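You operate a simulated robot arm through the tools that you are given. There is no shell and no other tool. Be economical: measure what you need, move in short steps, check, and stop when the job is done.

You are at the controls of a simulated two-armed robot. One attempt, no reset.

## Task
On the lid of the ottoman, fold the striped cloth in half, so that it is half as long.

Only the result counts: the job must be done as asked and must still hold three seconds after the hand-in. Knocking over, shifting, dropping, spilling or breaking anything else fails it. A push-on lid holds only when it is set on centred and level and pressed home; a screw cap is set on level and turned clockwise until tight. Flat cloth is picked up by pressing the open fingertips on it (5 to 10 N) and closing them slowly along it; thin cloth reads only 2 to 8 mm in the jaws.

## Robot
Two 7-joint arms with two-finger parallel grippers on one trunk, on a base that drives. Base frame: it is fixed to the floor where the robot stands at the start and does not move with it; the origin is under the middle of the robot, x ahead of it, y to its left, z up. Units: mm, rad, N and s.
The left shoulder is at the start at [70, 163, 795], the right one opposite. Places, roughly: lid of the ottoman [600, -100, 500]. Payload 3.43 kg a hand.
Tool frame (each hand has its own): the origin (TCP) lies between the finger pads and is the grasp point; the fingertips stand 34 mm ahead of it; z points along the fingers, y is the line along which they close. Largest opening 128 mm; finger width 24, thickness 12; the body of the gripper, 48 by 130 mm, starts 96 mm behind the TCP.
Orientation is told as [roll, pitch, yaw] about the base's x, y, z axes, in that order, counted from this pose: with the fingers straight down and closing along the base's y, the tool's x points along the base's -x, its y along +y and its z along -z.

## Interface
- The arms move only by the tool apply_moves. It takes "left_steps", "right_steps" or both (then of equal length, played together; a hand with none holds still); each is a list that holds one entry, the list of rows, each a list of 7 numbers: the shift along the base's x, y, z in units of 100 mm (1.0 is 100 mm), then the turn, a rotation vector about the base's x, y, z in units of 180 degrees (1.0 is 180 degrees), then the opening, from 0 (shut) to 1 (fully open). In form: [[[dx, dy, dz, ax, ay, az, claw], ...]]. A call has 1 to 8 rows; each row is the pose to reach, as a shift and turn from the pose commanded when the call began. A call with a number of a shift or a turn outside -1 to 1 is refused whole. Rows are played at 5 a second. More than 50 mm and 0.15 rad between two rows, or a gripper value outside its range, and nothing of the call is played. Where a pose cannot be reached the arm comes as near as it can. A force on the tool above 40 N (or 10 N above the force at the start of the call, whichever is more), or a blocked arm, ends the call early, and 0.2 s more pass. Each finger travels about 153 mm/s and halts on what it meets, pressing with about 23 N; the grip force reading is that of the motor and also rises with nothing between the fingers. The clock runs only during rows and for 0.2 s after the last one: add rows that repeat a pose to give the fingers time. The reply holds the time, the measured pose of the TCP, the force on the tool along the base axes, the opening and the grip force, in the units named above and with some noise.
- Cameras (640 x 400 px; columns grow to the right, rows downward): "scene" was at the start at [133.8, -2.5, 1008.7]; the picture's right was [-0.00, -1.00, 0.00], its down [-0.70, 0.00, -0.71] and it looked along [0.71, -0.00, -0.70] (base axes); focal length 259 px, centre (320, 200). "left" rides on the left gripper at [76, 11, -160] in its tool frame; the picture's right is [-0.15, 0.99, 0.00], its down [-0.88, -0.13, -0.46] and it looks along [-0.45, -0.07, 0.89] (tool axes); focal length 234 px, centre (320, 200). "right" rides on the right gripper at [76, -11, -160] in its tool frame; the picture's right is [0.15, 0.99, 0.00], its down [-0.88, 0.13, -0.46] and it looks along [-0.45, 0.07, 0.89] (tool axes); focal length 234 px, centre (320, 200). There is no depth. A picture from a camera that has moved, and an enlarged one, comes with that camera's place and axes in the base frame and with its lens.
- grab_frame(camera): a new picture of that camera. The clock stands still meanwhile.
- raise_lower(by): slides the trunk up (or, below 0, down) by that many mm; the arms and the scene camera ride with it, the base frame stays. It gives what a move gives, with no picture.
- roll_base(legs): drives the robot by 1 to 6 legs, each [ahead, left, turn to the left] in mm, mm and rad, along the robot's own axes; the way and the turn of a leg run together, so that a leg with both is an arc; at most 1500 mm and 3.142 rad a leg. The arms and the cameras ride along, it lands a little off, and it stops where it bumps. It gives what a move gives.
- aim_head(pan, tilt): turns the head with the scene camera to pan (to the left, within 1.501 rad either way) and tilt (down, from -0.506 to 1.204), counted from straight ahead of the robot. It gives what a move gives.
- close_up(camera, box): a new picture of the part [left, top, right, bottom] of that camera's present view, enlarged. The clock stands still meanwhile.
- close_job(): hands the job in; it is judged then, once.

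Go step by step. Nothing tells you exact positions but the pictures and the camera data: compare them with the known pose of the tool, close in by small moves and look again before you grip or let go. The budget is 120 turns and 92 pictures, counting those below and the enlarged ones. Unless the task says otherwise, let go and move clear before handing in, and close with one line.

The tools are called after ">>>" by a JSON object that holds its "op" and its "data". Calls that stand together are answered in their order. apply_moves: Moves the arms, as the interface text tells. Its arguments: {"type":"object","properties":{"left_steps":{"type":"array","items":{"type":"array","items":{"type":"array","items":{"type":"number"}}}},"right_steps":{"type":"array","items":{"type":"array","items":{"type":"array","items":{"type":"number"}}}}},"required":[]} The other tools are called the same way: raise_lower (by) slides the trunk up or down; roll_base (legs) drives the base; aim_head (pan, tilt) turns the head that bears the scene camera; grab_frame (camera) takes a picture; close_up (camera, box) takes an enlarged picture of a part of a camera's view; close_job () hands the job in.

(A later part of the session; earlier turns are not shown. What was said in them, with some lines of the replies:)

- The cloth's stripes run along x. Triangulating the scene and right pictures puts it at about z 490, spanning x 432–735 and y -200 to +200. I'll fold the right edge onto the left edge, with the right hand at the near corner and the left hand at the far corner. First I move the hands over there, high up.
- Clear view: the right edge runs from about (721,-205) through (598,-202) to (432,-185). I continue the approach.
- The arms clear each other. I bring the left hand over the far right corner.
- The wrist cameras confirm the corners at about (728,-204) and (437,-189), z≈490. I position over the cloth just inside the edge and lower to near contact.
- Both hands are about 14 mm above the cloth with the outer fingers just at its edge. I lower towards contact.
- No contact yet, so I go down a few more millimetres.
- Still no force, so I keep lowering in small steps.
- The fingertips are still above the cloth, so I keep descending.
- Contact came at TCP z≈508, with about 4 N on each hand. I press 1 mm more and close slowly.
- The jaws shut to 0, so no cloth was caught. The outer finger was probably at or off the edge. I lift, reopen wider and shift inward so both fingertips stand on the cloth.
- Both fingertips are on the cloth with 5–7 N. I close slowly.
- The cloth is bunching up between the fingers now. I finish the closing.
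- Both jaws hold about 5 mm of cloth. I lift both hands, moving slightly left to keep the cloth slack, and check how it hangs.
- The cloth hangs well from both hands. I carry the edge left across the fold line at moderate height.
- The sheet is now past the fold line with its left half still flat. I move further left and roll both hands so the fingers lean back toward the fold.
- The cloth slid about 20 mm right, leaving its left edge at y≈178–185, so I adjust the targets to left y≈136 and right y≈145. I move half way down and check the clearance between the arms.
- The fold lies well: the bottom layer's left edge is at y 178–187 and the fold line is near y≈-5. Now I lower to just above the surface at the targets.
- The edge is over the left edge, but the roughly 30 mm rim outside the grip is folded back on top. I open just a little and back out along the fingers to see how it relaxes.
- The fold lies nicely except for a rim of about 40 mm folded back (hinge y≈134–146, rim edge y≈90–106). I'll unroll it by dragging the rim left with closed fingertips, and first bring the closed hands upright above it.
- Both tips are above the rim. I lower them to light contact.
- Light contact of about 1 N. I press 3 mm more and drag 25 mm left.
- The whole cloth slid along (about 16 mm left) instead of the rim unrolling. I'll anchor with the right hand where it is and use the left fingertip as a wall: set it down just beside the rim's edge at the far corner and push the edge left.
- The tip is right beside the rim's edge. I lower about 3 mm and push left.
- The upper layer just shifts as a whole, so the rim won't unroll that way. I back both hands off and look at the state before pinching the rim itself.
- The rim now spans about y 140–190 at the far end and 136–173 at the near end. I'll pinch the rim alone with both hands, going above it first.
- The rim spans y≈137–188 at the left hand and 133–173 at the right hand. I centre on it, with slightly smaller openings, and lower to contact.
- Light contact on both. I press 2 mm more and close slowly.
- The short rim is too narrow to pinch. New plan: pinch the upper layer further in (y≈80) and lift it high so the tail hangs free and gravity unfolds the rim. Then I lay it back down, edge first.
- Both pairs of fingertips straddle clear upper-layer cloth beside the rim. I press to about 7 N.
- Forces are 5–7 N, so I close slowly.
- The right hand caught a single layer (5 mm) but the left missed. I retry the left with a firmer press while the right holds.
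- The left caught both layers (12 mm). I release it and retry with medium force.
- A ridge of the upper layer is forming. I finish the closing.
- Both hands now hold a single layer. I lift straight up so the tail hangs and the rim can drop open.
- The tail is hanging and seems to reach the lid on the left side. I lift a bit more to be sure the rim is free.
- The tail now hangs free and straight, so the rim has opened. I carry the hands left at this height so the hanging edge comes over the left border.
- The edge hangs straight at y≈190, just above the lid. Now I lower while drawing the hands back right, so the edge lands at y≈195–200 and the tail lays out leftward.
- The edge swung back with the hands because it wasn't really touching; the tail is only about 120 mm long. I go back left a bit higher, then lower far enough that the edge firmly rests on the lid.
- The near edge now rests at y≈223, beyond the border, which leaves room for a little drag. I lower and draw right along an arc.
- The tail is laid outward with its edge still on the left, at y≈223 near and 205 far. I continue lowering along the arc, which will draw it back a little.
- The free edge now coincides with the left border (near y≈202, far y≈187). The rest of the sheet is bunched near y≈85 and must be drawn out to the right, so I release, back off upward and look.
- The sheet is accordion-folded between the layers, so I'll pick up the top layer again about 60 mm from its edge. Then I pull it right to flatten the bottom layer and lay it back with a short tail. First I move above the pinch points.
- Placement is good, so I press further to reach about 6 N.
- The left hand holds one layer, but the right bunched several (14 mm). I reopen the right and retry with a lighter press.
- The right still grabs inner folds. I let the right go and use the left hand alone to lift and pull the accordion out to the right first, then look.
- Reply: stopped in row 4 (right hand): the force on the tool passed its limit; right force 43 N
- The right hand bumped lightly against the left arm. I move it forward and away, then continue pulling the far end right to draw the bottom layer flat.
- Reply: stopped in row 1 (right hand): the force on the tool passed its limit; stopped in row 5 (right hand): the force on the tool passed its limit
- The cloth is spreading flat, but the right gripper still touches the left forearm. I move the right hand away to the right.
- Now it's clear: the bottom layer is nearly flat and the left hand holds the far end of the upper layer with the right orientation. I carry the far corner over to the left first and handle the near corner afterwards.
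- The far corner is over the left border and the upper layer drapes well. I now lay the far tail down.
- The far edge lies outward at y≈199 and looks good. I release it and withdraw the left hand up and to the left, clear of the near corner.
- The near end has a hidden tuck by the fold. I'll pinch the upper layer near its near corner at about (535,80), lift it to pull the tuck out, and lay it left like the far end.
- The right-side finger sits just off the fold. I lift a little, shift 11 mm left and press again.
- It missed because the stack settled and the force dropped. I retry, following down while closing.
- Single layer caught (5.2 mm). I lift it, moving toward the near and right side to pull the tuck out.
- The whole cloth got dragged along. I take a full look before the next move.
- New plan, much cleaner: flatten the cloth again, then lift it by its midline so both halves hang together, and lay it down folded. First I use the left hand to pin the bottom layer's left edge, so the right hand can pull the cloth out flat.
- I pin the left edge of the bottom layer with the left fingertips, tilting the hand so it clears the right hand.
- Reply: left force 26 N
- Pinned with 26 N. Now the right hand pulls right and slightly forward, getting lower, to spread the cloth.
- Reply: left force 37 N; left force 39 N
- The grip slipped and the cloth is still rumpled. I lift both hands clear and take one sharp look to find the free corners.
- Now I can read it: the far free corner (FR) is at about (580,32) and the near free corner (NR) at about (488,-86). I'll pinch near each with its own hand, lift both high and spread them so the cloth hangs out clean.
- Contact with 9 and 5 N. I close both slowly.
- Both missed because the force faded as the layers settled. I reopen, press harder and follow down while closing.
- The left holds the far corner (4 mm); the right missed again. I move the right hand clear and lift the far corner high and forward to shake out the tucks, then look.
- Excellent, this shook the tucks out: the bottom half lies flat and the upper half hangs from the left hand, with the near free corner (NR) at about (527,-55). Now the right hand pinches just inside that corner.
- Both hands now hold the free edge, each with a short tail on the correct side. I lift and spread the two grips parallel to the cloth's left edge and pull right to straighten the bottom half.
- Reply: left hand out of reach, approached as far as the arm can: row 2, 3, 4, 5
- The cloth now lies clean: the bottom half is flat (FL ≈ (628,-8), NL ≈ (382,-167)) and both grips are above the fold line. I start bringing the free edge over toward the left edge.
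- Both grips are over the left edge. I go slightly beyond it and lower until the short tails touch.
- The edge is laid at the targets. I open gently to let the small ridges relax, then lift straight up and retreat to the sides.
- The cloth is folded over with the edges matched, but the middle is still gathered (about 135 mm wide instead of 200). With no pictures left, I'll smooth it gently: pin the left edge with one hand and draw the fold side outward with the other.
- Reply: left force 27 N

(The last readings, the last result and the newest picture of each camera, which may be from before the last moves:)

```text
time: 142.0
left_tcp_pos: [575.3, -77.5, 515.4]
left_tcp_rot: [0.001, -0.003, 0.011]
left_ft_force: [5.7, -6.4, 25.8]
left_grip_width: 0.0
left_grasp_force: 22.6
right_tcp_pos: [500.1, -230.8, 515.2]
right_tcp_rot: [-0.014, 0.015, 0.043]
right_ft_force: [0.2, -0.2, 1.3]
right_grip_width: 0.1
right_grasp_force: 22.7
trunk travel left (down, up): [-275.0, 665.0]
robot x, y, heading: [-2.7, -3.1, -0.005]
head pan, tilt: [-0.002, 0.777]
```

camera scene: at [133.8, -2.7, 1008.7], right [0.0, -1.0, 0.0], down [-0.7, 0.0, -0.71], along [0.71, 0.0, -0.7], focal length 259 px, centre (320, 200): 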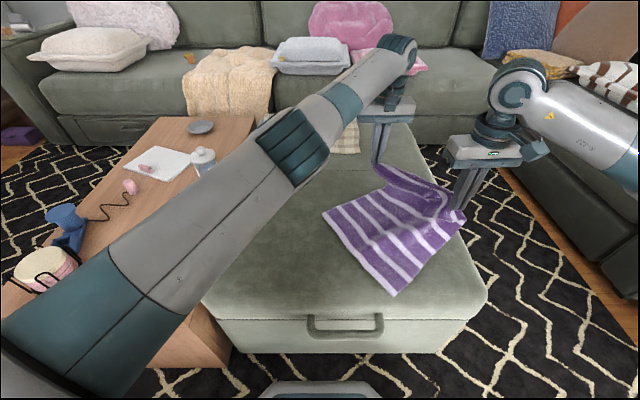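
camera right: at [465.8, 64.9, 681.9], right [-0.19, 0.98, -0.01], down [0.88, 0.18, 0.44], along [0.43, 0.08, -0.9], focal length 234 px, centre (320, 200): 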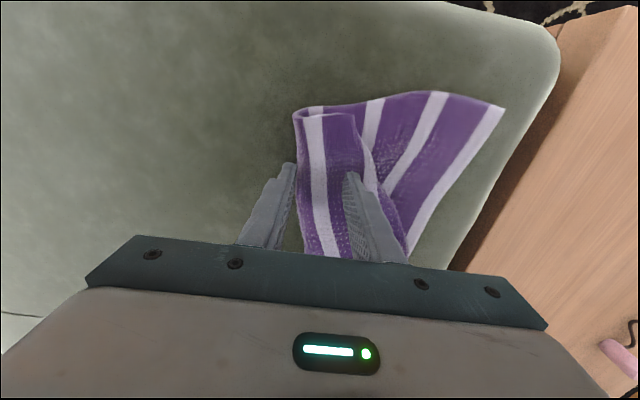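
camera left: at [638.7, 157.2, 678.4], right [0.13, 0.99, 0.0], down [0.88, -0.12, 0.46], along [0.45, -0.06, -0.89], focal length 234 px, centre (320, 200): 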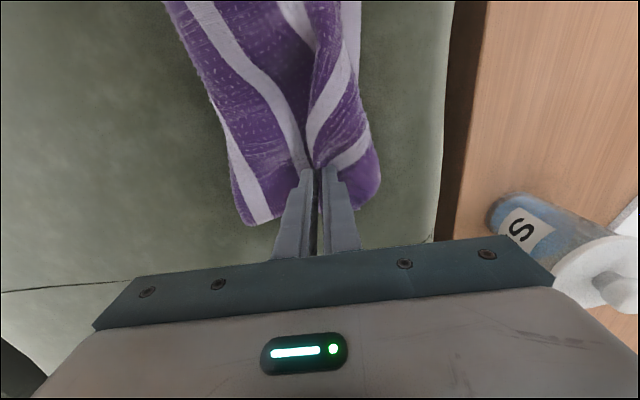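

The left pins with 26 N. I press the right lightly and draw the near fold side outward.

>>> {"op": "apply_moves", "data": {"right_steps": [[[0, 0, -0.03, 0, 0, 0, 0], [0.05, -0.08, -0.035, 0, 0, 0, 0], [0.1, -0.16, -0.035, 0, 0, 0, 0], [0.15, -0.24, -0.035, 0, 0, 0, 0], [0.2, -0.32, -0.035, 0, 0, 0, 0], [0.26, -0.42, -0.035, 0, 0, 0, 0], [0.26, -0.42, -0.035, 0, 0, 0, 0]]]}}

```text
time: 143.6
left_tcp_pos: [575.3, -76.8, 514.9]
left_tcp_rot: [0.002, -0.005, 0.013]
left_ft_force: [8.8, -9.3, 30.8]
left_grip_width: 0.0
left_grasp_force: 23.1
right_tcp_pos: [527.8, -272.7, 512.0]
right_tcp_rot: [-0.012, 0.016, 0.045]
right_ft_force: [-0.7, -0.4, 1.1]
right_grip_width: 0.2
right_grasp_force: 23.1
trunk travel left (down, up): [-275.0, 665.0]
robot x, y, heading: [0.1, -0.1, -0.001]
head pan, tilt: [-0.002, 0.777]
```

Some tension was transmitted. Now I swap roles for the far side: the right pins the left edge and the left draws the far fold side outward.

>>> {"op": "apply_moves", "data": {"left_steps": [[[0, 0, 0.4, 0, 0, 0, 0], [0.2, -0.2, 0.5, 0, 0, 0, 0], [0.4, -0.5, 0.5, 0, 0, 0, 0], [0.58, -0.73, 0.4, 0, 0, 0, 0], [0.58, -0.73, 0.1, 0, 0, 0, 0], [0.58, -0.73, 0.03, 0, 0, 0, 0]]], "right_steps": [[[0, 0, 0.4, 0, 0, 0, 0], [-0.1, 0.3, 0.6, 0, 0, 0, 0], [-0.3, 0.7, 0.6, 0, 0, 0, 0], [-0.5, 1.0, 0.5, 0, 0, 0, 0], [-0.52, 1.0, 0.2, 0, 0, 0, 0], [-0.52, 1.0, 0.2, 0, 0, 0, 0]]]}}

>>> {"op": "apply_moves", "data": {"right_steps": [[[-0.05, 0.37, 0, 0, 0, 0, 0], [-0.05, 0.37, -0.12, 0, 0, 0, 0], [-0.05, 0.37, -0.18, 0, 0, 0, 0], [-0.05, 0.37, -0.2, 0, 0, 0, 0], [-0.05, 0.37, -0.2, 0, 0, 0, 0]]]}}

```text
time: 145.0
left_tcp_pos: [631.3, -150.8, 516.4]
left_tcp_rot: [0.002, -0.001, 0.012]
left_ft_force: [-1.0, 0.3, -0.4]
left_grip_width: 0.0
left_grasp_force: 22.5
right_tcp_pos: [475.8, -171.5, 531.9]
right_tcp_rot: [-0.012, 0.015, 0.045]
right_ft_force: [-0.6, -0.5, 0.3]
right_grip_width: 0.0
right_grasp_force: 23.0
trunk travel left (down, up): [-275.0, 665.0]
robot x, y, heading: [3.4, 2.2, -0.001]
head pan, tilt: [-0.002, 0.777]
```

```text
time: 146.2
left_tcp_pos: [630.9, -151.0, 517.4]
left_tcp_rot: [0.001, 0.001, 0.012]
left_ft_force: [0.5, -0.2, -1.2]
left_grip_width: 0.0
left_grasp_force: 23.1
right_tcp_pos: [470.1, -134.0, 514.3]
right_tcp_rot: [-0.014, 0.011, 0.043]
right_ft_force: [5.8, 0.0, 37.4]
right_grip_width: 0.0
right_grasp_force: 22.7
trunk travel left (down, up): [-275.0, 665.0]
robot x, y, heading: [-0.1, -2.8, 0.001]
head pan, tilt: [-0.002, 0.777]
```

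The right pins firmly. I lower the left to contact and draw the far fold side outward.

>>> {"op": "apply_moves", "data": {"left_steps": [[[0, 0, -0.04, 0, 0, 0, 0], [0, 0, -0.06, 0, 0, 0, 0], [0.05, -0.08, -0.065, 0, 0, 0, 0], [0.1, -0.16, -0.065, 0, 0, 0, 0], [0.15, -0.24, -0.065, 0, 0, 0, 0], [0.2, -0.32, -0.065, 0, 0, 0, 0], [0.26, -0.42, -0.065, 0, 0, 0, 0], [0.26, -0.42, -0.065, 0, 0, 0, 0]]]}}

```text
time: 148.0
left_tcp_pos: [656.7, -189.4, 510.2]
left_tcp_rot: [0.0, -0.001, 0.011]
left_ft_force: [-4.4, 3.2, 6.2]
left_grip_width: 0.0
left_grasp_force: 23.2
right_tcp_pos: [470.2, -135.5, 513.7]
right_tcp_rot: [-0.011, 0.012, 0.044]
right_ft_force: [15.9, 0.9, 39.9]
right_grip_width: 0.2
right_grasp_force: 22.4
trunk travel left (down, up): [-275.0, 665.0]
robot x, y, heading: [-2.0, 0.9, -0.001]
head pan, tilt: [-0.002, 0.777]
```

The far side was drawn out under about 5 N. I repeat the near side once with a firmer touch.

>>> {"op": "apply_moves", "data": {"left_steps": [[[0, 0, 0.4, 0, 0, 0, 0], [-0.3, 0.4, 0.5, 0, 0, 0, 0], [-0.6, 0.75, 0.5, 0, 0, 0, 0], [-0.82, 1.0, 0.5, 0, 0, 0, 0], [-0.82, 1.0, 0.2, 0, 0, 0, 0], [-0.82, 1.0, 0.08, 0, 0, 0, 0]]], "right_steps": [[[0, 0, 0.4, 0, 0, 0, 0], [0.1, -0.3, 0.6, 0, 0, 0, 0], [0.25, -0.7, 0.6, 0, 0, 0, 0], [0.4, -1.0, 0.5, 0, 0, 0, 0], [0.4, -1.0, 0.3, 0, 0, 0, 0], [0.4, -1.0, 0.2, 0, 0, 0, 0]]]}}

>>> {"op": "apply_moves", "data": {"left_steps": [[[0, 0.08, 0, 0, 0, 0, 0], [0, 0.08, -0.03, 0, 0, 0, 0], [0, 0.08, -0.05, 0, 0, 0, 0], [0, 0.08, -0.05, 0, 0, 0, 0]]], "right_steps": [[[0.02, -0.1, -0.1, 0, 0, 0, 0], [0.02, -0.1, -0.2, 0, 0, 0, 0], [0.02, -0.1, -0.23, 0, 0, 0, 0], [0.02, -0.1, -0.23, 0, 0, 0, 0]]]}}

```text
refused: row 2 steps farther than a row can; nothing moved
```

```text
time: 148.3
left_tcp_pos: [657.7, -189.1, 512.3]
left_tcp_rot: [-0.001, -0.004, 0.007]
left_ft_force: [-0.5, 1.3, 5.1]
left_grip_width: 0.0
left_grasp_force: 22.9
right_tcp_pos: [470.5, -134.7, 514.3]
right_tcp_rot: [-0.005, 0.007, 0.046]
right_ft_force: [-6.0, 1.8, 29.4]
right_grip_width: 0.0
right_grasp_force: 23.1
trunk travel left (down, up): [-275.0, 665.0]
robot x, y, heading: [0.8, -0.8, 0.002]
head pan, tilt: [-0.002, 0.777]
stopped in row 1 (right hand): the force on the tool passed its limit (the readings are from after the stop); the commanded pose is now the measured one
```

The first call was refused for too large a step, and the second stopped almost at once with no harm done. I redo it with smaller steps.

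>>> {"op": "apply_moves", "data": {"left_steps": [[[0, 0, 0.4, 0, 0, 0, 0], [-0.15, 0.2, 0.5, 0, 0, 0, 0], [-0.35, 0.5, 0.5, 0, 0, 0, 0], [-0.58, 0.8, 0.5, 0, 0, 0, 0], [-0.75, 1.0, 0.4, 0, 0, 0, 0], [-0.82, 1.0, 0.15, 0, 0, 0, 0], [-0.82, 1.0, 0.08, 0, 0, 0, 0]]], "right_steps": [[[0, 0, 0.4, 0, 0, 0, 0], [0.05, -0.25, 0.6, 0, 0, 0, 0], [0.15, -0.55, 0.6, 0, 0, 0, 0], [0.3, -0.85, 0.55, 0, 0, 0, 0], [0.4, -1.0, 0.4, 0, 0, 0, 0], [0.4, -1.0, 0.2, 0, 0, 0, 0], [0.4, -1.0, 0.15, 0, 0, 0, 0]]]}}

```text
time: 149.9
left_tcp_pos: [576.6, -89.1, 520.0]
left_tcp_rot: [0.0, 0.0, 0.01]
left_ft_force: [0.4, 0.9, 0.0]
left_grip_width: 0.2
left_grasp_force: 23.0
right_tcp_pos: [511.9, -235.4, 526.0]
right_tcp_rot: [-0.004, 0.015, 0.047]
right_ft_force: [0.1, 0.3, -0.1]
right_grip_width: 0.2
right_grasp_force: 23.1
trunk travel left (down, up): [-275.0, 665.0]
robot x, y, heading: [2.0, 0.2, 0.003]
head pan, tilt: [-0.002, 0.777]
```

>>> {"op": "apply_moves", "data": {"left_steps": [[[0, 0.1, -0.02, 0, 0, 0, 0], [0, 0.1, -0.06, 0, 0, 0, 0], [0, 0.1, -0.08, 0, 0, 0, 0], [0, 0.1, -0.08, 0, 0, 0, 0]]], "right_steps": [[[0, -0.05, -0.08, 0, 0, 0, 0], [0, -0.05, -0.13, 0, 0, 0, 0], [0, -0.05, -0.155, 0, 0, 0, 0], [0, -0.05, -0.16, 0, 0, 0, 0]]]}}

```text
time: 150.9
left_tcp_pos: [576.5, -80.1, 510.1]
left_tcp_rot: [-0.001, 0.0, 0.01]
left_ft_force: [0.6, -0.8, 1.7]
left_grip_width: 0.1
left_grasp_force: 23.3
right_tcp_pos: [511.6, -240.5, 510.3]
right_tcp_rot: [-0.004, 0.011, 0.046]
right_ft_force: [-0.9, -1.7, 6.8]
right_grip_width: 0.0
right_grasp_force: 23.6
trunk travel left (down, up): [-275.0, 665.0]
robot x, y, heading: [-0.5, -1.0, 0.0]
head pan, tilt: [-0.002, 0.777]
```

>>> {"op": "apply_moves", "data": {"left_steps": [[[0, 0, -0.03, 0, 0, 0, 0], [0, 0, -0.035, 0, 0, 0, 0], [0, 0, -0.035, 0, 0, 0, 0], [0, 0, -0.035, 0, 0, 0, 0], [0, 0, -0.035, 0, 0, 0, 0], [0, 0, -0.035, 0, 0, 0, 0], [0, 0, -0.035, 0, 0, 0, 0]]], "right_steps": [[[0, 0, 0, 0, 0, 0, 0], [0, 0, 0, 0, 0, 0, 0], [0.05, -0.08, 0, 0, 0, 0, 0], [0.1, -0.16, 0, 0, 0, 0, 0], [0.15, -0.24, 0, 0, 0, 0, 0], [0.18, -0.3, 0, 0, 0, 0, 0], [0.18, -0.3, 0, 0, 0, 0, 0]]]}}

>>> {"op": "apply_moves", "data": {"left_steps": [[[0, 0, 0.3, 0, 0, 0, 0], [0, 0, 0.7, 0, 0, 0, 0], [0, 0.2, 1.0, 0, 0, 0, 0], [0, 0.6, 1.0, 0, 0, 0, 0], [0, 1.0, 1.0, 0, 0, 0, 0]]], "right_steps": [[[0, 0, 0.3, 0, 0, 0, 0], [0, 0, 0.7, 0, 0, 0, 0], [0, -0.2, 1.0, 0, 0, 0, 0], [0, -0.6, 1.0, 0, 0, 0, 0], [0, -1.0, 1.0, 0, 0, 0, 0]]]}}

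```text
time: 152.5
left_tcp_pos: [576.6, -80.5, 508.6]
left_tcp_rot: [-0.001, -0.004, 0.011]
left_ft_force: [9.6, -2.6, 19.2]
left_grip_width: 0.0
left_grasp_force: 23.2
right_tcp_pos: [529.4, -271.5, 512.3]
right_tcp_rot: [-0.005, 0.01, 0.045]
right_ft_force: [-0.9, 5.1, 5.5]
right_grip_width: 0.0
right_grasp_force: 23.1
trunk travel left (down, up): [-275.0, 665.0]
robot x, y, heading: [3.7, -0.1, 0.001]
head pan, tilt: [-0.002, 0.777]
```

```text
time: 153.7
left_tcp_pos: [576.8, 21.7, 605.7]
left_tcp_rot: [-0.002, 0.001, 0.009]
left_ft_force: [-1.2, -0.5, -0.1]
left_grip_width: 0.1
left_grasp_force: 23.1
right_tcp_pos: [531.8, -372.3, 611.0]
right_tcp_rot: [-0.004, 0.012, 0.047]
right_ft_force: [0.6, -0.2, 0.1]
right_grip_width: 0.0
right_grasp_force: 23.4
trunk travel left (down, up): [-275.0, 665.0]
robot x, y, heading: [-0.3, 0.7, 0.002]
head pan, tilt: [-0.002, 0.777]
```

Both hands are clear and the cloth lies folded over. The fold side was drawn out at both ends, but I have no pictures left to check the result, so I hand it in.

>>> {"op": "close_job", "data": {}}

```text
The job is handed in.
```

I handed in the striped cloth folded over on the ottoman lid, but I'm not sure it passes. In my last picture the free edge lay close to the opposite edge. The cloth sat about 30° askew on the lid and was rumpled to about 135 mm wide instead of 200. After that I could only smooth it by feel, with no pictures left to check.
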